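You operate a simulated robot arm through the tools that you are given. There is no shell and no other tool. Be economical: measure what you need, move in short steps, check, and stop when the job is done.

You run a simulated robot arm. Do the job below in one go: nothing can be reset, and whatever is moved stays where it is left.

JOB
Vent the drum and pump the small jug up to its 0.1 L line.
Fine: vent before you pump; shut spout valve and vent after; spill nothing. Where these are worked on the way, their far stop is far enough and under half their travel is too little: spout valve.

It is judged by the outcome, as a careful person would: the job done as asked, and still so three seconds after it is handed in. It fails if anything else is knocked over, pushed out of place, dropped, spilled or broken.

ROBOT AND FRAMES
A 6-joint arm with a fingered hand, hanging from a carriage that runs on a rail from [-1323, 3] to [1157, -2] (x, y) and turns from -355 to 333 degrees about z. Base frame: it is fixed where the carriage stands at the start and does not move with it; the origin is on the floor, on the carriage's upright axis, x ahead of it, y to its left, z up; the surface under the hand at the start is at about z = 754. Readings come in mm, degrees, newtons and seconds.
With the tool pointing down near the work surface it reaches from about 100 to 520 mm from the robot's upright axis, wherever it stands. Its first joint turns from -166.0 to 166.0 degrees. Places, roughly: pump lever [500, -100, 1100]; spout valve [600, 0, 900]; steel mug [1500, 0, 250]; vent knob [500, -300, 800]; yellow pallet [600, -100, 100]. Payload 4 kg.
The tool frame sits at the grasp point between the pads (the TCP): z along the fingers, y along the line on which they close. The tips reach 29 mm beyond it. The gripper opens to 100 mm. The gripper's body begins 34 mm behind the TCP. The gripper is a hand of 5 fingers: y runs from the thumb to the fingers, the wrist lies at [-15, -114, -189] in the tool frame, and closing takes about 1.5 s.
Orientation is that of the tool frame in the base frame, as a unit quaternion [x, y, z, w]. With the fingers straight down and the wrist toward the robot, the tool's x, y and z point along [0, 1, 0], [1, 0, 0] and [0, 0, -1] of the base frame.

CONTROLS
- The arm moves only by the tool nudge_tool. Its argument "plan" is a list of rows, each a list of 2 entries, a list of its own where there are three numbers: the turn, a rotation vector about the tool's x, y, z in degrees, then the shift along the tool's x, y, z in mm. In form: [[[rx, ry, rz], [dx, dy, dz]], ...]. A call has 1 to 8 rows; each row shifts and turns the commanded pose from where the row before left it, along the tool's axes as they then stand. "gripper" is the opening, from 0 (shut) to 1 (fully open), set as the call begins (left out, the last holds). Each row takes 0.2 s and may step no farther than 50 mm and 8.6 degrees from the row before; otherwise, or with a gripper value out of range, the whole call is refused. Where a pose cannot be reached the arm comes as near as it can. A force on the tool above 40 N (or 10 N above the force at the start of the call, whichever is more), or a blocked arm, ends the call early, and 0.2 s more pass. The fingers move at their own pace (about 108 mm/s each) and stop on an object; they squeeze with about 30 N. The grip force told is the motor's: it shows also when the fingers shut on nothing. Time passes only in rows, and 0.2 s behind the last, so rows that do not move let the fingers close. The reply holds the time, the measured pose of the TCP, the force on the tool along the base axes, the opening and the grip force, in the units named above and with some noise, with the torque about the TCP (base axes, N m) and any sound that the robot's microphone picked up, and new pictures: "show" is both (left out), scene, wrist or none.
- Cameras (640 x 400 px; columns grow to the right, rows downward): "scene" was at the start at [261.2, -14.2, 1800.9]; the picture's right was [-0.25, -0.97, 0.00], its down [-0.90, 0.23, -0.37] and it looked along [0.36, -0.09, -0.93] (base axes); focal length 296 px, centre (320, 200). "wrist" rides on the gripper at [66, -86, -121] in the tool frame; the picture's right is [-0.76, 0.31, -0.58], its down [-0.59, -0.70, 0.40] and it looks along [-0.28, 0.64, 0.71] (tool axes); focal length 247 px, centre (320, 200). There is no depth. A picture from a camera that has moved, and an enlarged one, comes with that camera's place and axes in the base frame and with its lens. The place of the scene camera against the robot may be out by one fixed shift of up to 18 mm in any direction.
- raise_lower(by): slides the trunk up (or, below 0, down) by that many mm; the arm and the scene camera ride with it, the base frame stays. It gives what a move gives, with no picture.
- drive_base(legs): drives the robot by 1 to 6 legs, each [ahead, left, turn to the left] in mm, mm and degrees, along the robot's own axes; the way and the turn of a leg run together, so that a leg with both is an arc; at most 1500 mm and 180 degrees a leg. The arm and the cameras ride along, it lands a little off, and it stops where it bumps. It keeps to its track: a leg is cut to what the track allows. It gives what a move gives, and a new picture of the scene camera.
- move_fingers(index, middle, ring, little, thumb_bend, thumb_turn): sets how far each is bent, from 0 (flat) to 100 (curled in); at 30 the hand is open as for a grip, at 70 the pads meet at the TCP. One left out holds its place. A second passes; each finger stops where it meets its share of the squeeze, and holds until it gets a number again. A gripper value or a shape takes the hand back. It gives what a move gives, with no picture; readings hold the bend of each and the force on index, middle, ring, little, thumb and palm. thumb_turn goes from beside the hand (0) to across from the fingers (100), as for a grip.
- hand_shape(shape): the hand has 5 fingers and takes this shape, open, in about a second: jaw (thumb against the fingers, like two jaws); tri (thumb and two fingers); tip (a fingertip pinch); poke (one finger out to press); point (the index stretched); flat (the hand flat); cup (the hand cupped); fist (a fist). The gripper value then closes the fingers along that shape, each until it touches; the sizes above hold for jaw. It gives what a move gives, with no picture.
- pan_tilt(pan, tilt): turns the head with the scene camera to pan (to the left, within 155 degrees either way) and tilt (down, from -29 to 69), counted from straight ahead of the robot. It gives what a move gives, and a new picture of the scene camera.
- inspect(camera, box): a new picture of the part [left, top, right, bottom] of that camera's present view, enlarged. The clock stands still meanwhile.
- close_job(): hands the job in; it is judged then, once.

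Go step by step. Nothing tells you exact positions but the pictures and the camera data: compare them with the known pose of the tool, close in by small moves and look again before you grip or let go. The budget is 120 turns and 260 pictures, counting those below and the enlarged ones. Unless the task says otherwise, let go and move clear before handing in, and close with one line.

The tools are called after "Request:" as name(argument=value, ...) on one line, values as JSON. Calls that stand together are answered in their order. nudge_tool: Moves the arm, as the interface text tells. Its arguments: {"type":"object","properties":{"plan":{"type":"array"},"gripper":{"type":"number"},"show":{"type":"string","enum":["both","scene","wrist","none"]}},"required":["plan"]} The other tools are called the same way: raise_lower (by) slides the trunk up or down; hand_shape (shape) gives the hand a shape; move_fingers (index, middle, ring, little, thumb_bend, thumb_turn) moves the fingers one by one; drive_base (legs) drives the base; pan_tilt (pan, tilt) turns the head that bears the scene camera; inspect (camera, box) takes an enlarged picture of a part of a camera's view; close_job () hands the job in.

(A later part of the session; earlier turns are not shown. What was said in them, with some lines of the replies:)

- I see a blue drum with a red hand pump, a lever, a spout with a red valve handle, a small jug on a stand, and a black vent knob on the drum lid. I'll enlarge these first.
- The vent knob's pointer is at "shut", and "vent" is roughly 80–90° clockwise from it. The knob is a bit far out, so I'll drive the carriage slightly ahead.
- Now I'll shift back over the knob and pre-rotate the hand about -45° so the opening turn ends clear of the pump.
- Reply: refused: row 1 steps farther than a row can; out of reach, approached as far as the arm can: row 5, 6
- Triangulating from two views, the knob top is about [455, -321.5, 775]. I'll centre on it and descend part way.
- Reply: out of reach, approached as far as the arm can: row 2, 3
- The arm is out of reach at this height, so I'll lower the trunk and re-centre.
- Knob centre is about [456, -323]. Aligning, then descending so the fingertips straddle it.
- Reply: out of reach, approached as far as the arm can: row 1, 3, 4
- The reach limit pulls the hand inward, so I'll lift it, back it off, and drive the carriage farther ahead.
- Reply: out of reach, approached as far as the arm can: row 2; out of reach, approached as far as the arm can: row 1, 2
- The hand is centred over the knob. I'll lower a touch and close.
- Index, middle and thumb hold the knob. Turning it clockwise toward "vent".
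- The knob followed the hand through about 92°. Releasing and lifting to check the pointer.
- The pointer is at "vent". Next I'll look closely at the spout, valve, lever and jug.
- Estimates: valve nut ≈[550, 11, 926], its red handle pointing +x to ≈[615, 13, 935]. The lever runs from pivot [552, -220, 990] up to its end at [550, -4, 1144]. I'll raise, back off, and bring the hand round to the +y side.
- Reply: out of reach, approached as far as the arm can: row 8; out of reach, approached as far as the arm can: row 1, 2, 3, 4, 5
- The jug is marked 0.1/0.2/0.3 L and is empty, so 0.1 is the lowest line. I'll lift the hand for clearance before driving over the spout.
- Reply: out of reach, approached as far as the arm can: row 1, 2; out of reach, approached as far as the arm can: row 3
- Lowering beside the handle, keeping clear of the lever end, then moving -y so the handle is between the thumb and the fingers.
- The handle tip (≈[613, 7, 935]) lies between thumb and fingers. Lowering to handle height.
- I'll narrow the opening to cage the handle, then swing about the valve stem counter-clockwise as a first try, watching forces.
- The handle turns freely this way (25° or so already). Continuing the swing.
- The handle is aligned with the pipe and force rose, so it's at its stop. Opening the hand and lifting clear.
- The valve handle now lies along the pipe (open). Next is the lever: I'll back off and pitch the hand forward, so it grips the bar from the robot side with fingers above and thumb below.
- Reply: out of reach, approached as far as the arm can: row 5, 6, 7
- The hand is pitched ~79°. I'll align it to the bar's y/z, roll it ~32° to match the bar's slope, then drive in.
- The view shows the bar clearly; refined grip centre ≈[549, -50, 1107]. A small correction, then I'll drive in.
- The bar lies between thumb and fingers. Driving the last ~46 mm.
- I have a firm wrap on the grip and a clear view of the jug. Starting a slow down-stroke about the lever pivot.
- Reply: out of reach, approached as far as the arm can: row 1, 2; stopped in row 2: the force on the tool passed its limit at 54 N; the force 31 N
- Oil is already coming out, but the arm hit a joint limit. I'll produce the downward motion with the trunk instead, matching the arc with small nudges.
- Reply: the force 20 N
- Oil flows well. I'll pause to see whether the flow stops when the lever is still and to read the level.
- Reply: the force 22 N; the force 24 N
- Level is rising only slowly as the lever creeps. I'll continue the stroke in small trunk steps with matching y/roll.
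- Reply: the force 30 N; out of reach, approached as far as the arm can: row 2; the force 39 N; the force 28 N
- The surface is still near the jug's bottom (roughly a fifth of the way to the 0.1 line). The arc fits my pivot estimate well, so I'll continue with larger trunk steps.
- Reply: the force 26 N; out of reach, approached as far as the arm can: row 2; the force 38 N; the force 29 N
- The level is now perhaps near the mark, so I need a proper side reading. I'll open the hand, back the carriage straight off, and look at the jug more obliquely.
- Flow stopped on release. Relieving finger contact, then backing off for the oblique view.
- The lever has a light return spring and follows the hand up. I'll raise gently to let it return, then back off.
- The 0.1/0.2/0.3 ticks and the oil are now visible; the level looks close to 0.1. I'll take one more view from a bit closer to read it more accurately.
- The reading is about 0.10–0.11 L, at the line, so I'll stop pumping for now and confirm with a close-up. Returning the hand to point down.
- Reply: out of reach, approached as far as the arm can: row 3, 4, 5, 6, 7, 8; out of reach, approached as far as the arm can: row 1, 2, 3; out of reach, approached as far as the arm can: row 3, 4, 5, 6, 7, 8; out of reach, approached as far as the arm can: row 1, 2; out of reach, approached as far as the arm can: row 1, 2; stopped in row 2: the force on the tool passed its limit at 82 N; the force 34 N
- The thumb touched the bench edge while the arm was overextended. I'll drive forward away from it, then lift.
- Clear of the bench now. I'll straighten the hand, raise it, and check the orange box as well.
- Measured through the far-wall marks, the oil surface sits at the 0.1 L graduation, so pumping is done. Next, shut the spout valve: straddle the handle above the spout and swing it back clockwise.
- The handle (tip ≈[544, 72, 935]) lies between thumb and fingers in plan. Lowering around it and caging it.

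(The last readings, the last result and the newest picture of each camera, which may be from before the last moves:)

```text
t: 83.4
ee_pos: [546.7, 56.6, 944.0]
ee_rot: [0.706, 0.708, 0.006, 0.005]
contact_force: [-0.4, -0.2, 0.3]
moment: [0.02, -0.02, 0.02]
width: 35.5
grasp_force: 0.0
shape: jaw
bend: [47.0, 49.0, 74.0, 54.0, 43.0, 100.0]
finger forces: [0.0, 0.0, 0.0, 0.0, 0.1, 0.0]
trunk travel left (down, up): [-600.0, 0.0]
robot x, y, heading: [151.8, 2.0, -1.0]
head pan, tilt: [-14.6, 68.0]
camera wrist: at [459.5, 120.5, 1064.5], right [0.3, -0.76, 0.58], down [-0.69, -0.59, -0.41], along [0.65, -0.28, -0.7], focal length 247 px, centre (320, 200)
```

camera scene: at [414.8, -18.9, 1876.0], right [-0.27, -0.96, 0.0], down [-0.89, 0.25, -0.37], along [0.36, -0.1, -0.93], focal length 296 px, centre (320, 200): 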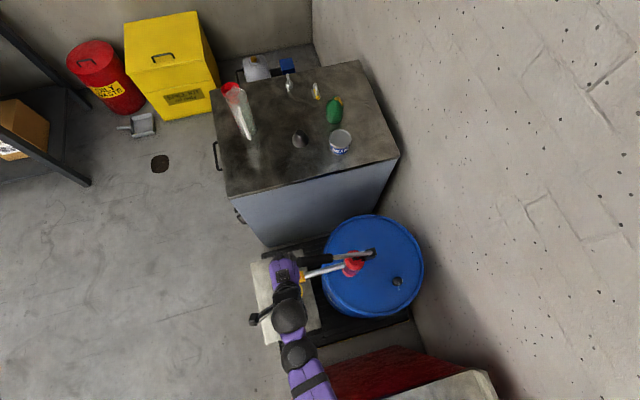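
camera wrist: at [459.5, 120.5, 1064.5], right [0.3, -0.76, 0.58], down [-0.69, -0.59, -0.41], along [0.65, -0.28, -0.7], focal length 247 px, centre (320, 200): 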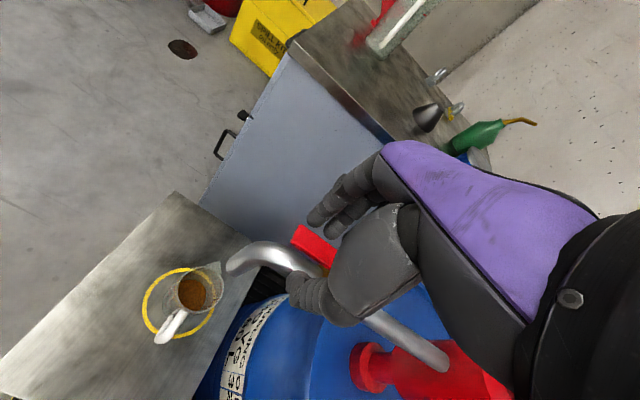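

Request:
nudge_tool(plan=[[[0, 0, 8], [0.3, 6.5, 0]], [[0, 0, 8], [0.3, 6.5, 0]], [[0, 0, 8], [0.3, 6.5, 0]], [[0, 0, 8], [0.3, 6.5, 0]], [[0, 0, 0], [0, 0, 0]]], show="wrist")

Request:
inspect(camera="scene", box=[240, 210, 368, 290])

```text
t: 84.6
ee_pos: [573.6, 53.5, 943.5]
ee_rot: [0.875, 0.485, 0.007, 0.003]
contact_force: [-0.4, 0.1, -0.6]
moment: [0.01, 0.01, -0.04]
width: 35.5
grasp_force: 0.1
shape: jaw
bend: [47.0, 49.0, 74.0, 54.0, 45.0, 100.0]
finger forces: [0.0, 0.0, 0.1, 0.0, 0.8, 0.1]
trunk travel left (down, up): [-600.0, 0.0]
robot x, y, heading: [155.4, -1.5, -1.2]
head pan, tilt: [-14.6, 68.0]
camera wrist: at [533.4, 152.4, 1065.2], right [-0.15, -0.81, 0.57], down [-0.9, -0.13, -0.41], along [0.41, -0.58, -0.71], focal length 247 px, centre (320, 200)
```

wrist: 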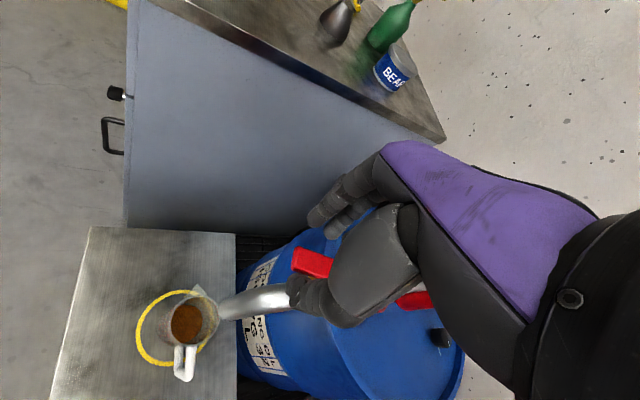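

```text
5.00 times, centred on (304, 250) of scene
camera zoom: at [414.7, -18.9, 1876.0], right [-0.27, -0.96, 0.0], down [-0.89, 0.25, -0.37], along [0.36, -0.1, -0.93], focal length 1479 px, centre (400, -50)
```

zoom: 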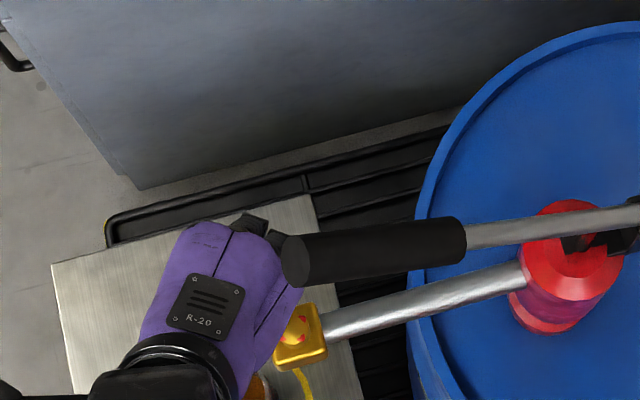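

Request:
nudge_tool(plan=[[[0, 0, 8], [0.3, 6.8, 0]], [[0, 0, 8], [0.3, 6.8, 0]], [[0, 0, 8], [0.3, 6.8, 0]], [[0, 0, 0], [0, 0, 0]]], show="wrist")

Request:
inspect(camera="scene", box=[240, 210, 368, 290])

```text
t: 85.6
ee_pos: [589.9, 41.1, 944.9]
ee_rot: [0.956, 0.293, 0.007, 0.002]
contact_force: [-1.0, 0.5, 0.0]
moment: [0.02, 0.0, 0.0]
width: 35.7
grasp_force: 0.0
shape: jaw
bend: [47.0, 49.0, 74.0, 54.0, 44.0, 100.0]
finger forces: [0.0, 0.0, 0.1, 0.1, 0.5, 0.0]
trunk travel left (down, up): [-600.0, 0.0]
robot x, y, heading: [152.1, 3.0, -0.8]
head pan, tilt: [-14.6, 68.0]
camera wrist: at [594.6, 146.2, 1066.6], right [-0.46, -0.68, 0.57], down [-0.88, 0.25, -0.41], along [0.14, -0.69, -0.71], focal length 247 px, centre (320, 200)
```

wrist: 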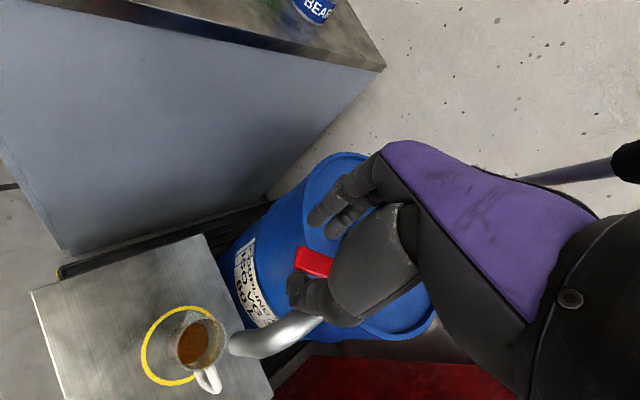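

```text
5.00 times, centred on (304, 250) of scene
camera zoom: at [414.7, -18.9, 1876.0], right [-0.27, -0.96, 0.0], down [-0.89, 0.25, -0.37], along [0.36, -0.1, -0.93], focal length 1479 px, centre (400, -50)
```

zoom: 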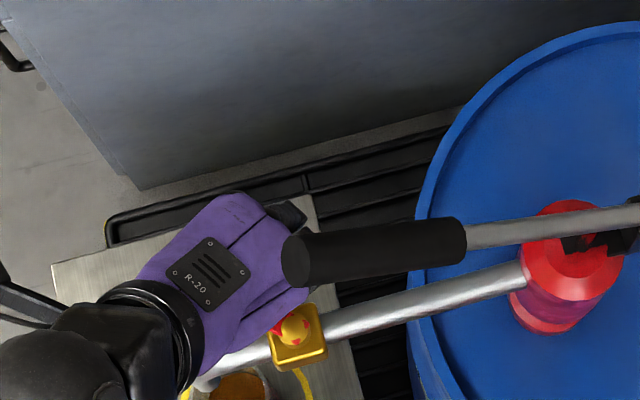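

Request:
nudge_tool(plan=[[[0, 0, 8], [1.3, 7, 0]], [[0, 0, 8], [1.3, 7, 0]], [[0, 0, 6], [1.3, 7, 0]], [[0, 0, 0], [0, 0, 0]]], show="wrist")

Request:
inspect(camera="scene", box=[240, 210, 368, 290])

```text
t: 86.6
ee_pos: [601.4, 24.3, 946.0]
ee_rot: [0.994, 0.106, 0.008, 0.0]
contact_force: [-0.9, 0.1, -0.4]
moment: [-0.01, 0.0, 0.01]
width: 35.4
grasp_force: 0.1
shape: jaw
bend: [47.0, 49.0, 74.0, 54.0, 44.0, 100.0]
finger forces: [0.0, 0.0, 0.0, 0.0, 0.4, 0.1]
trunk travel left (down, up): [-600.0, 0.0]
robot x, y, heading: [156.3, -0.8, -0.9]
head pan, tilt: [-14.6, 68.0]
camera wrist: at [646.9, 119.7, 1067.9], right [-0.68, -0.46, 0.57], down [-0.72, 0.56, -0.41], along [-0.13, -0.69, -0.72], focal length 247 px, centre (320, 200)
```

wrist: 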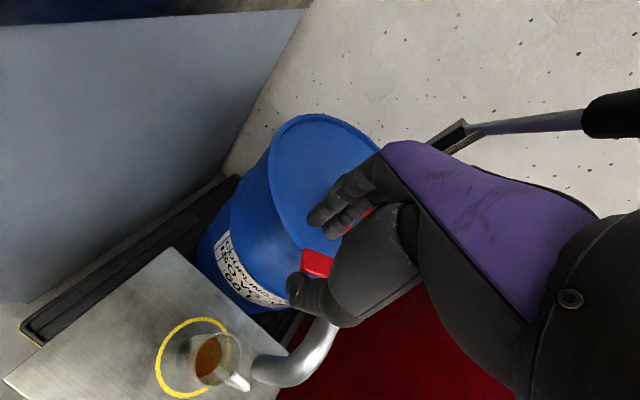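

```text
5.00 times, centred on (304, 250) of scene
camera zoom: at [414.7, -18.9, 1876.0], right [-0.27, -0.96, 0.0], down [-0.89, 0.25, -0.37], along [0.36, -0.1, -0.93], focal length 1479 px, centre (400, -50)
```

zoom: 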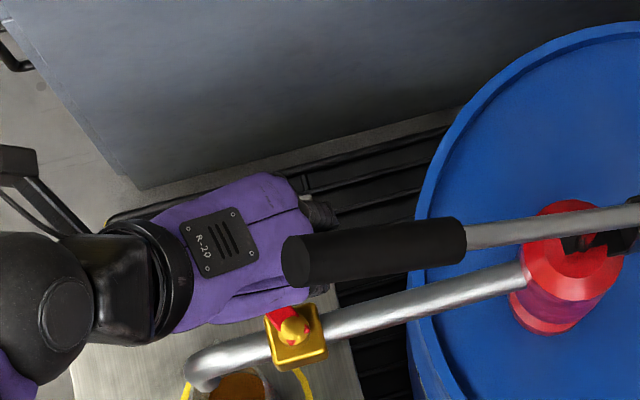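

Request:
nudge_tool(plan=[[[0, 0, 0], [0, 6, 0]], [[0, 0, 0], [0, 6, 0]], [[0, 0, 0], [0, 6, 0]], [[0, 0, 0], [0, 0, 0]]], show="none")

Request:
inspect(camera="scene", box=[240, 210, 368, 290])

```text
t: 87.6
ee_pos: [606.9, 6.4, 945.4]
ee_rot: [0.994, 0.106, 0.008, 0.001]
contact_force: [-0.9, 0.3, 0.3]
moment: [0.0, 0.0, -0.03]
width: 35.1
grasp_force: 0.0
shape: jaw
bend: [47.0, 49.0, 74.0, 54.0, 44.0, 100.0]
finger forces: [0.0, 0.0, 0.0, 0.0, 0.1, 0.1]
trunk travel left (down, up): [-600.0, 0.0]
robot x, y, heading: [151.0, -2.6, -0.8]
head pan, tilt: [-14.6, 68.0]
```

```text
5.00 times, centred on (304, 250) of scene
camera zoom: at [414.7, -18.9, 1876.0], right [-0.27, -0.96, 0.0], down [-0.89, 0.25, -0.37], along [0.36, -0.1, -0.93], focal length 1479 px, centre (400, -50)
```

zoom: 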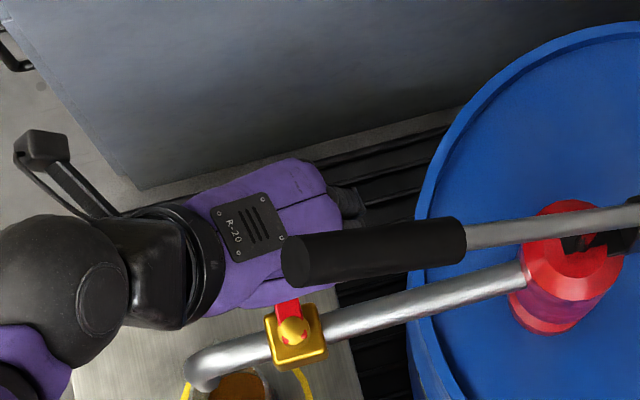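

Request:
nudge_tool(plan=[[[0, 0, 0], [0, 4, 0]], [[0, 0, 0], [0, 4, 0]], [[0, 0, 0], [0, 0, 0]]], show="wrist")

Request:
inspect(camera="wrist", box=[270, 180, 400, 290])

```text
t: 88.4
ee_pos: [607.6, -1.3, 944.5]
ee_rot: [0.994, 0.106, 0.007, 0.001]
contact_force: [0.6, 0.9, -0.5]
moment: [0.02, 0.01, 0.02]
width: 36.0
grasp_force: 0.1
shape: jaw
bend: [47.0, 49.0, 74.0, 54.0, 44.0, 100.0]
finger forces: [0.0, 0.0, 0.1, 0.0, 0.9, 0.0]
trunk travel left (down, up): [-600.0, 0.0]
robot x, y, heading: [155.9, 0.9, -1.0]
head pan, tilt: [-14.6, 68.0]
camera wrist: at [651.9, 94.4, 1067.4], right [-0.68, -0.46, 0.57], down [-0.72, 0.56, -0.41], along [-0.13, -0.69, -0.72], focal length 247 px, centre (320, 200)
```

wrist: 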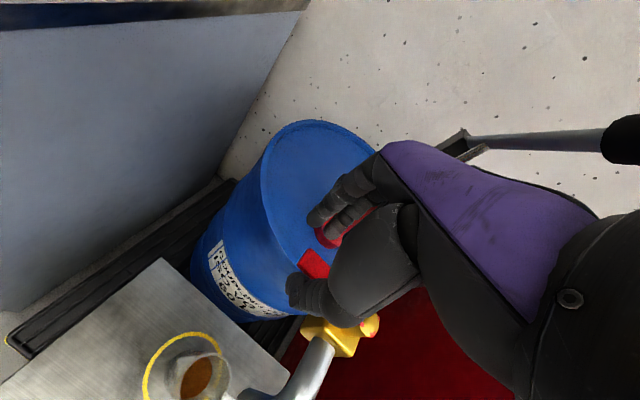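

```text
3.64 times, centred on (335, 235) of wrist
camera zoom: at [651.9, 94.4, 1067.4], right [-0.68, -0.46, 0.57], down [-0.72, 0.56, -0.41], along [-0.13, -0.69, -0.72], focal length 898 px, centre (266, 73)
```

zoom: 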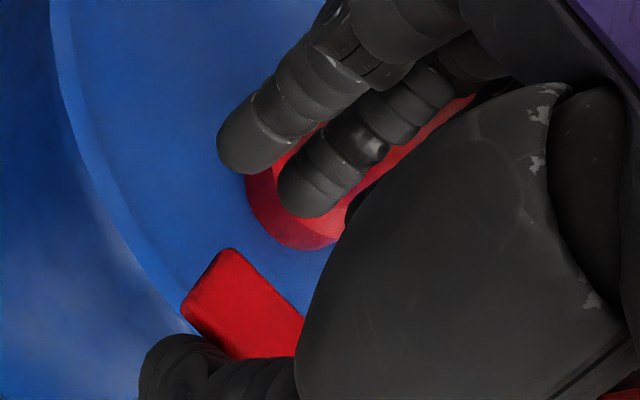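

The tip is now ≈[612, 10], within a few mm of its original closed place. Pushing gently onto the stop.

Request:
nudge_tool(plan=[[[0, 0, 0], [0, 4, 0]], [[0, 0, 0], [0, 4, 0]], [[0, 0, 0], [0, 0, 0]]], show="wrist")

Request:
inspect(camera="scene", box=[240, 210, 368, 290])

```text
t: 89.2
ee_pos: [609.2, -8.2, 945.6]
ee_rot: [0.994, 0.106, 0.007, 0.0]
contact_force: [-0.5, 5.5, 0.0]
moment: [0.03, 0.0, -0.03]
width: 38.3
grasp_force: 0.0
shape: jaw
bend: [47.0, 49.0, 74.0, 54.0, 47.0, 100.0]
finger forces: [0.0, 0.1, 0.1, 0.0, 4.6, 0.0]
trunk travel left (down, up): [-600.0, 0.0]
robot x, y, heading: [152.7, -3.9, -0.9]
head pan, tilt: [-14.6, 68.0]
camera wrist: at [653.5, 87.0, 1068.1], right [-0.68, -0.46, 0.57], down [-0.72, 0.56, -0.41], along [-0.13, -0.69, -0.72], focal length 247 px, centre (320, 200)
```

wrist: 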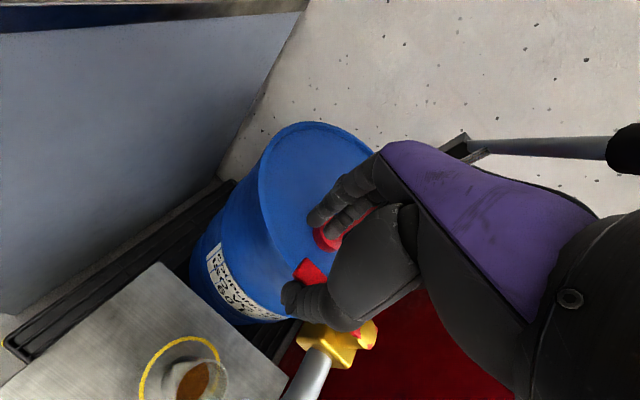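

```text
5.00 times, centred on (304, 250) of scene
camera zoom: at [414.7, -18.6, 1876.0], right [-0.27, -0.96, 0.0], down [-0.89, 0.25, -0.37], along [0.36, -0.1, -0.93], focal length 1479 px, centre (400, -50)
```

zoom: 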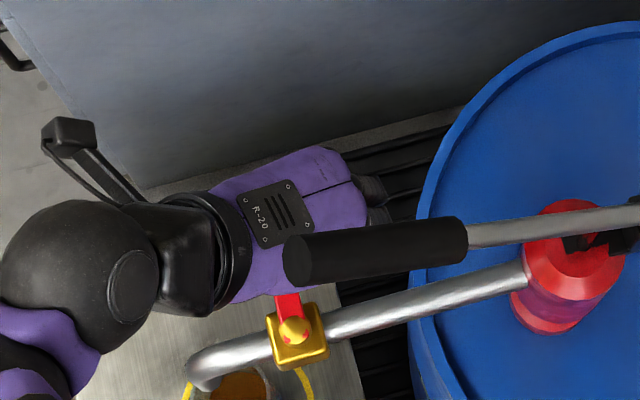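

Force rose to ~5 N, so the valve is shut at its stop. Opening and withdrawing the way I came in.

Request:
nudge_tool(plan=[[[0, 0, 0], [0, -6, 0]], [[0, 0, 0], [3, -8, 0]], [[0, 0, 0], [3, -8, 0]], [[0, 0, 0], [3, -6, -18]], [[0, 0, 0], [3, -4, -18]], [[0, 0, 0], [0, -35, 0]], [[0, 0, 0], [0, -35, -10]], [[0, 0, 0], [0, 0, 0]]], gripper=1, show="both")

Request:
inspect(camera="scene", box=[240, 210, 368, 290])

```text
t: 91.0
ee_pos: [599.9, 91.9, 992.4]
ee_rot: [0.994, 0.106, 0.007, 0.001]
contact_force: [-0.1, -0.8, 0.3]
moment: [-0.01, 0.02, 0.0]
width: 99.7
grasp_force: 0.1
shape: jaw
bend: [30.0, 30.0, 30.0, 30.0, 30.0, 98.0]
finger forces: [0.0, 0.1, 0.1, 0.0, 0.1, 0.0]
trunk travel left (down, up): [-600.0, 0.0]
robot x, y, heading: [152.2, -0.1, -1.1]
head pan, tilt: [-14.6, 68.0]
camera scene: at [414.7, -18.9, 1876.0], right [-0.27, -0.96, 0.0], down [-0.89, 0.25, -0.37], along [0.36, -0.1, -0.93], focal length 296 px, centre (320, 200)
camera wrist: at [643.9, 187.1, 1114.3], right [-0.68, -0.46, 0.57], down [-0.72, 0.56, -0.41], along [-0.13, -0.69, -0.72], focal length 247 px, centre (320, 200)
```

scene: 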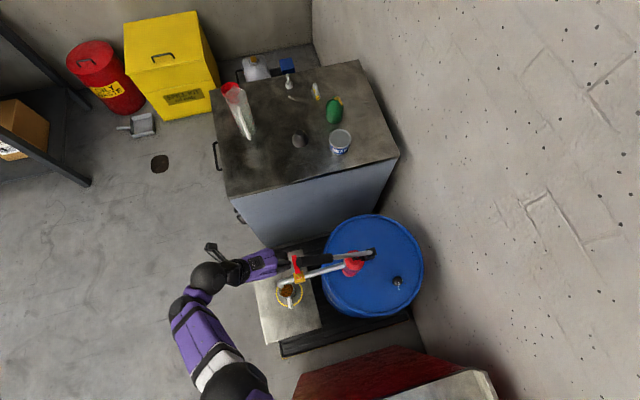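
wrist: 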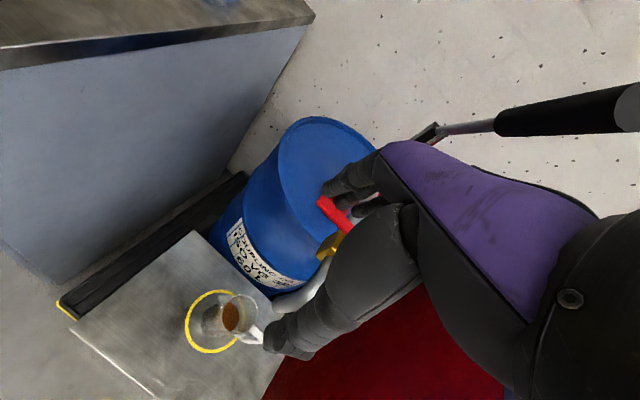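

```text
5.00 times, centred on (304, 250) of scene
camera zoom: at [414.7, -18.9, 1876.0], right [-0.27, -0.96, 0.0], down [-0.89, 0.25, -0.37], along [0.36, -0.1, -0.93], focal length 1479 px, centre (400, -50)
```

zoom: 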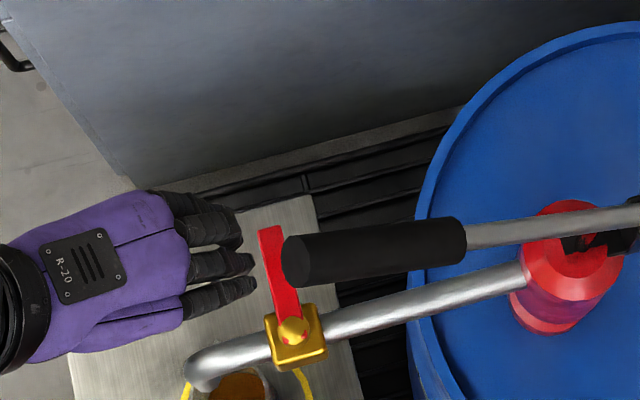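

The valve is back in its original shut position. Now for the vent: back off and swing the arm round to the knob side.

Request:
drive_base(legs=[[-250, 0, 0]])

Request:
nudge_tool(plan=[[[0, 0, -7.2], [0, 0, -10]], [[0, 0, -7.2], [0, 0, -10]], [[0, 0, -7.2], [0, 0, 0]], [[0, 0, -7.2], [0, 0, 0]], [[0, 0, 0], [-45.3, 16.3, 0]], [[0, 0, 0], [-45.3, 16.3, 0]], [[0, 0, 0], [-45.3, 16.3, 0]], [[0, 0, 0], [-45.3, 16.3, 0]]], show="none")

Request:
nudge_tool(plan=[[[0, 0, 0], [-45.3, 16.3, 0]], [[0, 0, 0], [-45.3, 16.3, 0]], [[0, 0, 0], [-45.3, 16.3, 0]], [[0, 0, 0], [-45.3, 16.3, 0]], [[0, 0, 0], [-45.3, 16.3, 0]], [[0, 0, 0], [-45.3, 16.3, 0]], [[0, 0, 0], [0, 0, 0]]], show="scene")

```text
t: 92.8
ee_pos: [361.6, 92.2, 992.1]
ee_rot: [0.994, 0.108, 0.007, 0.0]
contact_force: [-0.3, -0.1, 0.9]
moment: [0.0, 0.05, -0.01]
width: 99.8
grasp_force: 0.1
shape: jaw
bend: [30.0, 30.0, 30.0, 30.0, 30.0, 98.0]
finger forces: [0.0, 0.0, 0.1, 0.0, 0.0, 0.0]
trunk travel left (down, up): [-600.0, 0.0]
robot x, y, heading: [-86.1, -1.4, -0.9]
head pan, tilt: [-14.6, 68.0]
camera scene: at [175.3, -18.4, 1876.0], right [-0.27, -0.96, 0.0], down [-0.89, 0.25, -0.37], along [0.36, -0.1, -0.93], focal length 296 px, centre (320, 200)
```

scene: 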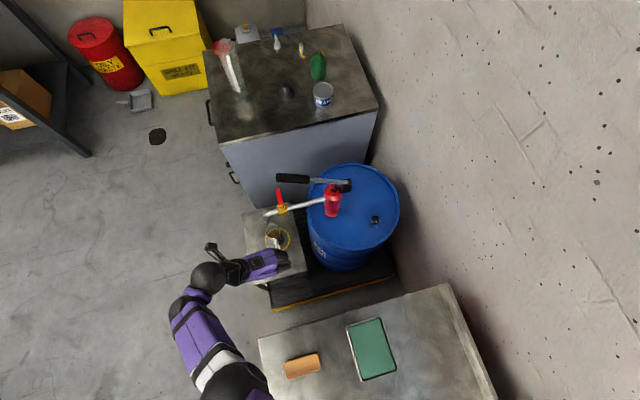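

```text
t: 94.6
ee_pos: [267.0, -76.7, 1010.8]
ee_rot: [0.936, 0.351, 0.009, 0.002]
contact_force: [0.8, 0.7, 0.1]
moment: [-0.04, 0.04, -0.03]
width: 100.0
grasp_force: 0.1
shape: jaw
bend: [30.0, 30.0, 30.0, 30.0, 30.0, 98.0]
finger forces: [0.0, 0.0, 0.0, 0.0, 0.0, 0.0]
trunk travel left (down, up): [-600.0, 0.0]
robot x, y, heading: [-85.6, -1.9, -1.0]
head pan, tilt: [-14.6, 68.0]
```

```text
t: 96.2
ee_pos: [123.3, -327.8, 1007.4]
ee_rot: [0.936, 0.351, 0.008, 0.002]
contact_force: [0.1, 0.1, 0.1]
moment: [0.01, -0.01, -0.01]
width: 99.8
grasp_force: 0.0
shape: jaw
bend: [30.0, 30.0, 30.0, 30.0, 30.0, 98.0]
finger forces: [0.0, 0.0, 0.1, 0.1, 0.0, 0.0]
trunk travel left (down, up): [-600.0, 0.0]
robot x, y, heading: [-82.8, 3.0, -1.1]
head pan, tilt: [-14.6, 68.0]
camera scene: at [175.3, -18.4, 1876.0], right [-0.27, -0.96, 0.0], down [-0.89, 0.25, -0.37], along [0.36, -0.1, -0.93], focal length 296 px, centre (320, 200)
```

scene: 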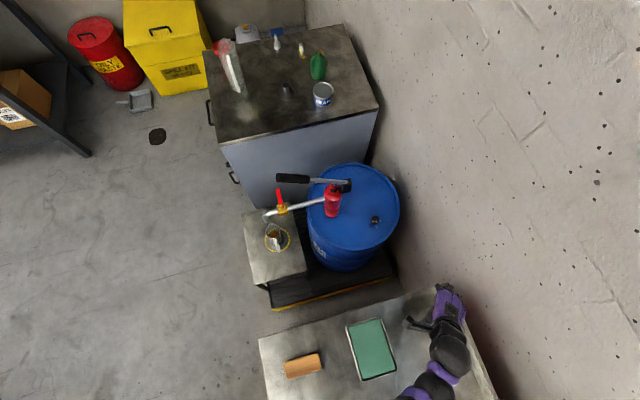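

The arm is on the knob side and everything looks undisturbed. Driving over the drum and lowering the trunk as before.

Request:
drive_base(legs=[[330, 0, 0]])

Request:
raise_lower(by=-150)

Request:
nudge_tool(plan=[[[0, 0, 0], [0, 0, 0]]], show="wrist")

```text
t: 98.4
ee_pos: [450.9, -328.9, 1008.2]
ee_rot: [0.937, 0.349, 0.007, 0.002]
contact_force: [-0.3, -0.8, 0.1]
moment: [-0.01, 0.05, 0.01]
width: 99.8
grasp_force: 0.1
shape: jaw
bend: [30.0, 30.0, 30.0, 30.0, 30.0, 98.0]
finger forces: [0.0, 0.0, 0.0, 0.1, 0.0, 0.1]
trunk travel left (down, up): [-600.0, 0.0]
robot x, y, heading: [244.5, -2.0, -1.2]
head pan, tilt: [-14.6, 68.0]
camera scene: at [503.3, -19.6, 1876.0], right [-0.27, -0.96, 0.0], down [-0.89, 0.25, -0.37], along [0.36, -0.1, -0.93], focal length 296 px, centre (320, 200)
```

scene: 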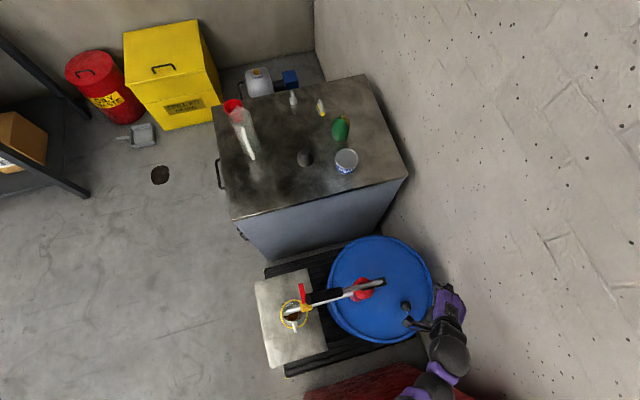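

```text
t: 100.1
ee_pos: [449.5, -327.3, 858.4]
ee_rot: [0.937, 0.35, 0.008, 0.002]
contact_force: [-0.1, 0.0, 0.0]
moment: [-0.01, 0.0, -0.03]
width: 99.7
grasp_force: 0.0
shape: jaw
bend: [30.0, 30.0, 30.0, 30.0, 30.0, 98.0]
finger forces: [0.1, 0.1, 0.1, 0.1, 0.0, 0.0]
trunk travel left (down, up): [-450.0, 150.0]
robot x, y, heading: [241.9, -0.1, -1.4]
head pan, tilt: [-14.6, 68.0]
```

```text
t: 100.5
ee_pos: [449.8, -328.3, 858.2]
ee_rot: [0.937, 0.349, 0.007, 0.001]
contact_force: [-0.3, 0.4, 0.6]
moment: [0.01, 0.02, -0.04]
width: 99.7
grasp_force: 0.0
shape: jaw
bend: [30.0, 30.0, 30.0, 30.0, 30.0, 98.0]
finger forces: [0.0, 0.0, 0.0, 0.0, 0.0, 0.0]
trunk travel left (down, up): [-450.0, 150.0]
robot x, y, heading: [243.6, 1.8, -1.1]
head pan, tilt: [-14.6, 68.0]
camera wrist: at [442.0, -222.6, 979.6], right [-0.38, -0.73, 0.57], down [-0.9, 0.15, -0.41], along [0.22, -0.67, -0.71], focal length 247 px, centre (320, 200)
```

wrist: 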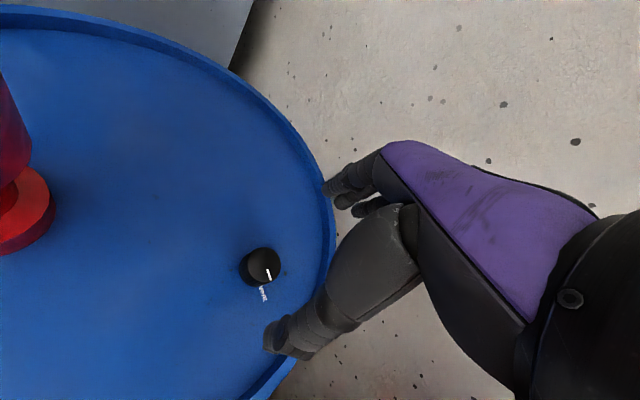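

Request:
nudge_tool(plan=[[[0, 0, 0], [9.2, 0, 0]], [[0, 0, 0], [0, 0, 35]], [[0, 0, 0], [0, 0, 35]], [[0, 0, 0], [0, 0, 0]]], show="wrist")

```text
t: 101.5
ee_pos: [458.9, -321.8, 787.8]
ee_rot: [0.937, 0.349, 0.007, 0.002]
contact_force: [0.6, -0.3, 0.3]
moment: [-0.02, 0.0, 0.0]
width: 99.6
grasp_force: 0.0
shape: jaw
bend: [30.0, 30.0, 30.0, 30.0, 30.0, 98.0]
finger forces: [0.1, 0.0, 0.0, 0.0, 0.0, 0.1]
trunk travel left (down, up): [-450.0, 150.0]
robot x, y, heading: [245.3, -1.9, -1.2]
head pan, tilt: [-14.6, 68.0]
camera wrist: at [450.5, -216.2, 909.7], right [-0.38, -0.73, 0.57], down [-0.9, 0.15, -0.41], along [0.22, -0.67, -0.71], focal length 247 px, centre (320, 200)
```

wrist: 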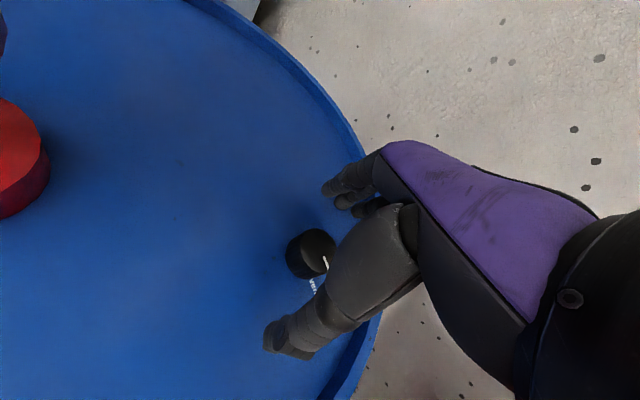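

Request:
nudge_tool(plan=[[[0, 0, 0], [0, 0, 0]], [[0, 0, 0], [0, 0, 0]], [[0, 0, 0], [0, 0, 0]], [[0, 0, 0], [0, 0, 0]], [[0, 0, 0], [0, 0, 0]], [[0, 0, 0], [0, 0, 0]], [[0, 0, 0], [0, 0, 0]]], gripper=0, show="none")

Request:
inspect(camera="wrist", box=[240, 190, 400, 290])

```text
t: 103.1
ee_pos: [458.0, -321.1, 787.2]
ee_rot: [0.937, 0.35, 0.007, 0.002]
contact_force: [-1.2, 2.0, 0.3]
moment: [0.03, 0.0, -0.03]
width: 23.6
grasp_force: 29.9
shape: jaw
bend: [61.0, 58.0, 71.0, 65.0, 45.0, 100.0]
finger forces: [15.7, 8.0, 0.1, 0.1, 26.3, 0.1]
trunk travel left (down, up): [-450.0, 150.0]
robot x, y, heading: [243.7, 0.8, -1.2]
head pan, tilt: [-14.6, 68.0]
```

```text
4.00 times, centred on (320, 240) of wrist
camera zoom: at [450.1, -215.6, 909.7], right [-0.38, -0.73, 0.57], down [-0.9, 0.15, -0.41], along [0.22, -0.67, -0.71], focal length 988 px, centre (320, 40)
```

zoom: 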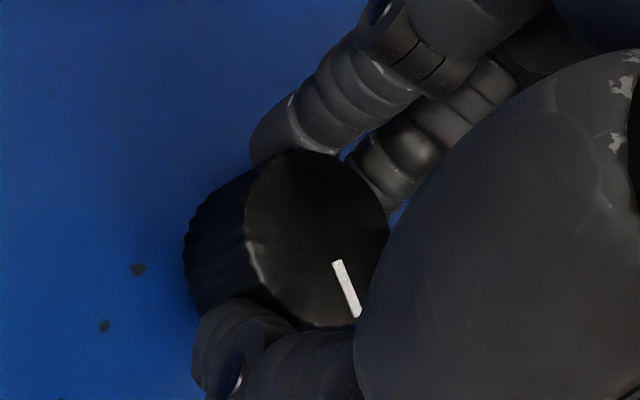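

Gripped. Turning counter-clockwise back toward "shut".

Request:
nudge_tool(plan=[[[0, 0, -8], [0, 0, 0]], [[0, 0, -8], [0, 0, 0]], [[0, 0, -8], [0, 0, 0]], [[0, 0, -8], [0, 0, 0]], [[0, 0, -8], [0, 0, 0]], [[0, 0, -8], [0, 0, 0]], [[0, 0, 0], [0, 0, 0]]], show="none")

Request:
inspect(camera="wrist", box=[240, 190, 400, 290])

Request:
nudge_tool(plan=[[[0, 0, -8], [0, 0, 0]], [[0, 0, -8], [0, 0, 0]], [[0, 0, -8], [0, 0, 0]], [[0, 0, -8], [0, 0, 0]], [[0, 0, -8], [0, 0, 0]], [[0, 0, -3], [0, 0, 0]], [[0, 0, 0], [0, 0, 0]]], show="none")

Request:
inspect(camera="wrist", box=[240, 190, 400, 290])

```text
t: 104.7
ee_pos: [457.8, -320.8, 788.3]
ee_rot: [0.713, 0.701, 0.005, 0.005]
contact_force: [-3.1, 6.0, 2.7]
moment: [0.09, 0.06, -0.02]
width: 23.7
grasp_force: 29.8
shape: jaw
bend: [61.0, 59.0, 71.0, 65.0, 45.0, 100.0]
finger forces: [17.0, 7.0, 0.1, 0.0, 27.5, 0.1]
trunk travel left (down, up): [-450.0, 150.0]
robot x, y, heading: [240.1, -1.8, -1.2]
head pan, tilt: [-14.6, 68.0]
```

```text
4.00 times, centred on (320, 240) of wrist
camera zoom: at [371.4, -256.0, 908.3], right [0.28, -0.76, 0.58], down [-0.71, -0.58, -0.41], along [0.65, -0.29, -0.7], focal length 988 px, centre (320, 40)
```

zoom: 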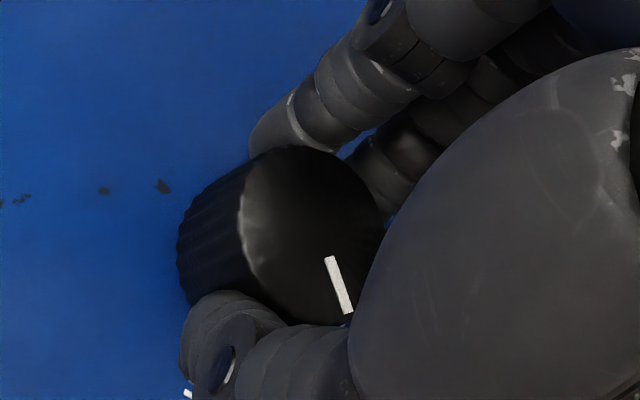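

```text
t: 106.3
ee_pos: [456.5, -318.8, 790.0]
ee_rot: [0.409, 0.913, 0.001, 0.006]
contact_force: [0.0, -5.1, -30.0]
moment: [-0.05, -0.06, 0.02]
width: 20.8
grasp_force: 29.3
shape: jaw
bend: [61.0, 59.0, 71.0, 65.0, 49.0, 100.0]
finger forces: [13.5, 8.6, 0.1, 0.1, 23.8, 0.0]
out of reach, approached as far as the arm can: row 6
trunk travel left (down, up): [-450.0, 150.0]
robot x, y, heading: [244.4, -2.3, -1.2]
head pan, tilt: [-14.6, 68.0]
```

```text
4.00 times, centred on (320, 240) of wrist
camera zoom: at [346.5, -329.4, 910.5], right [0.73, -0.36, 0.59], down [-0.13, -0.91, -0.4], along [0.68, 0.22, -0.7], focal length 988 px, centre (320, 40)
```

zoom: 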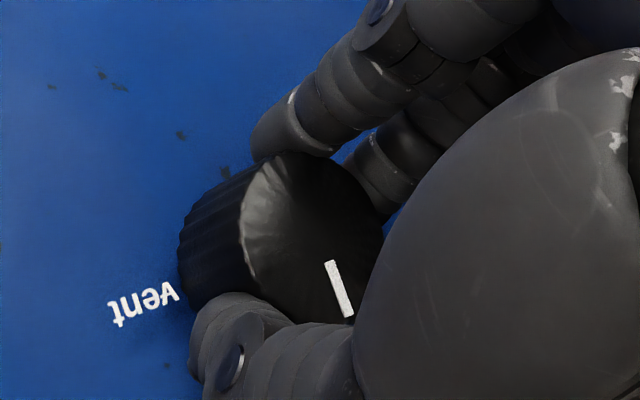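

Turned about 91°. Releasing and lifting to check the pointer.

Request:
nudge_tool(plan=[[[0, 0, 0], [0, 0, 0]], [[0, 0, 0], [0, 0, 0]], [[0, 0, 0], [0, 0, 0]], [[0, 0, 0], [0, 0, 0]], [[0, 0, 0], [0, 0, 0]]], gripper=1, show="none")

Request:
raise_lower(by=110)

Request:
nudge_tool(plan=[[[0, 0, 0], [0, 0, 0]]], show="both")

Request:
inspect(camera="wrist", box=[190, 210, 350, 310])

```text
t: 107.5
ee_pos: [457.6, -318.7, 792.4]
ee_rot: [0.407, 0.913, 0.003, 0.007]
contact_force: [0.2, 1.1, -0.2]
moment: [-0.03, -0.01, 0.01]
width: 99.8
grasp_force: 0.1
shape: jaw
bend: [30.0, 30.0, 30.0, 30.0, 30.0, 98.0]
finger forces: [0.0, 0.0, 0.0, 0.0, 0.0, 0.0]
trunk travel left (down, up): [-450.0, 150.0]
robot x, y, heading: [244.7, 3.3, -1.2]
head pan, tilt: [-14.6, 68.0]
```

```text
t: 109.0
ee_pos: [457.0, -320.3, 901.6]
ee_rot: [0.408, 0.913, 0.004, 0.005]
contact_force: [0.5, 0.5, -0.2]
moment: [0.01, 0.0, 0.0]
width: 99.9
grasp_force: 0.0
shape: jaw
bend: [30.0, 30.0, 30.0, 30.0, 30.0, 98.0]
finger forces: [0.0, 0.0, 0.1, 0.0, 0.0, 0.1]
trunk travel left (down, up): [-560.0, 40.0]
robot x, y, heading: [242.7, -0.4, -1.0]
head pan, tilt: [-14.6, 68.0]
```

```text
t: 109.4
ee_pos: [457.1, -318.7, 900.9]
ee_rot: [0.408, 0.913, 0.003, 0.007]
contact_force: [-0.4, 0.3, -0.2]
moment: [-0.04, 0.01, 0.04]
width: 100.0
grasp_force: 0.2
shape: jaw
bend: [30.0, 30.0, 30.0, 30.0, 30.0, 98.0]
finger forces: [0.0, 0.0, 0.1, 0.0, 0.0, 0.0]
trunk travel left (down, up): [-560.0, 40.0]
robot x, y, heading: [242.5, 1.9, -1.1]
head pan, tilt: [-14.6, 68.0]
camera scene: at [503.3, -19.6, 1836.0], right [-0.27, -0.96, 0.0], down [-0.89, 0.25, -0.37], along [0.36, -0.1, -0.93], focal length 296 px, centre (320, 200)
camera wrist: at [347.5, -329.7, 1021.4], right [0.73, -0.36, 0.59], down [-0.12, -0.91, -0.4], along [0.68, 0.22, -0.7], focal length 247 px, centre (320, 200)
```

scene: 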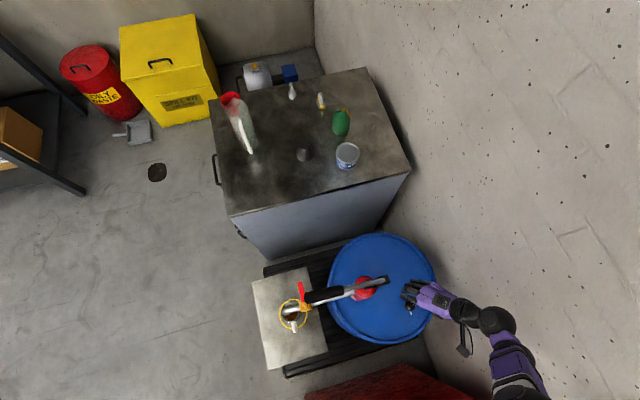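
wrist: 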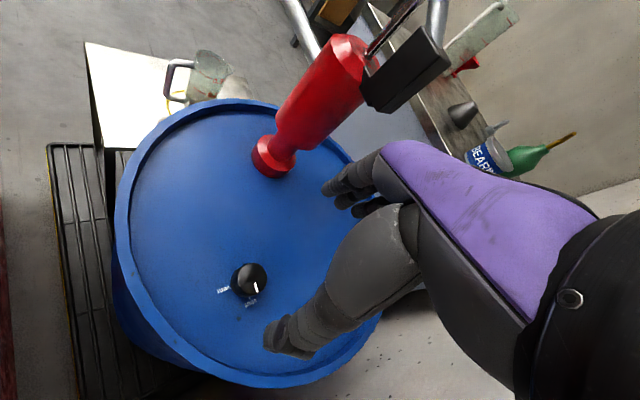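

```text
4.00 times, centred on (270, 260) of wrist
camera zoom: at [347.5, -329.7, 1021.4], right [0.73, -0.36, 0.59], down [-0.12, -0.91, -0.4], along [0.68, 0.22, -0.7], focal length 988 px, centre (520, -40)
```

zoom: 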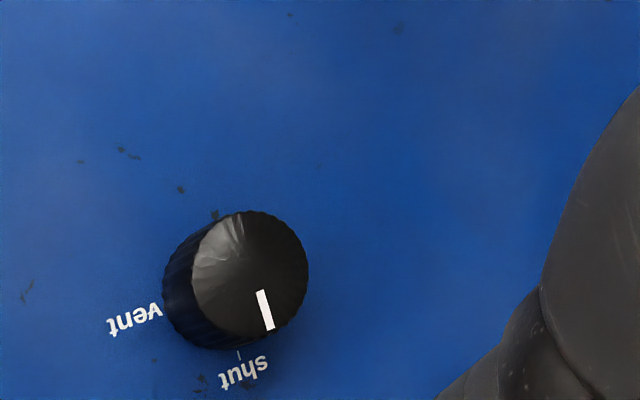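

The pointer is back at "shut". A final look at the valve, lever and jug before handing in.

Request:
inspect(camera="scene", box=[240, 240, 400, 360])

Request:
inspect(camera="scene", box=[275, 295, 315, 335])

```text
3.33 times, centred on (320, 300) of scene
camera zoom: at [503.3, -19.6, 1836.0], right [-0.27, -0.96, 0.0], down [-0.89, 0.25, -0.37], along [0.36, -0.1, -0.93], focal length 986 px, centre (320, -133)
```

zoom: 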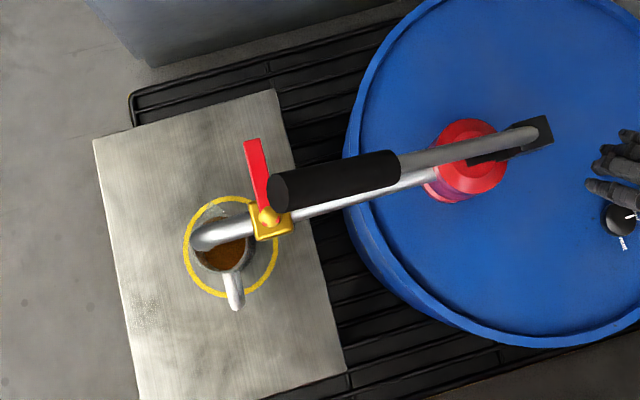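

```text
10.00 times, centred on (295, 315) of scene
camera zoom: at [503.3, -19.6, 1836.0], right [-0.27, -0.96, 0.0], down [-0.89, 0.25, -0.37], along [0.36, -0.1, -0.93], focal length 2958 px, centre (570, -950)
```

zoom: 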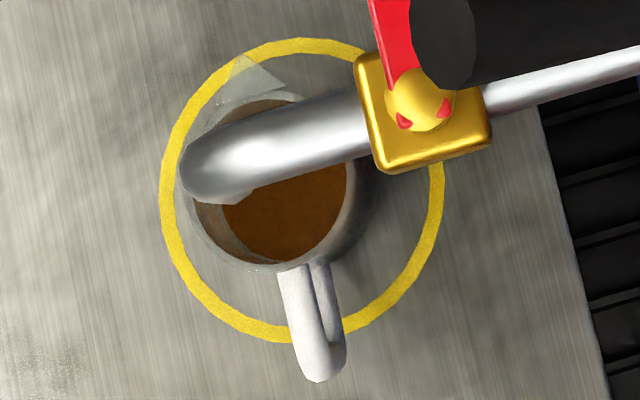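

The valve and vent are shut, the jug is at its 0.1 L line on the ring, I see no spill, and the hand is clear. Handing in.

Request:
close_job()

```text
The job is handed in.
```

I vented the drum first, then pumped the small jug to its 0.1 L line. I read the level from camera views, so it could be off by about 0.01 L. The spout valve and the vent are both shut again, and I saw no spill. The thumb bumped the workbench edge once while I was repositioning the arm; nothing on the bench appears to have moved.
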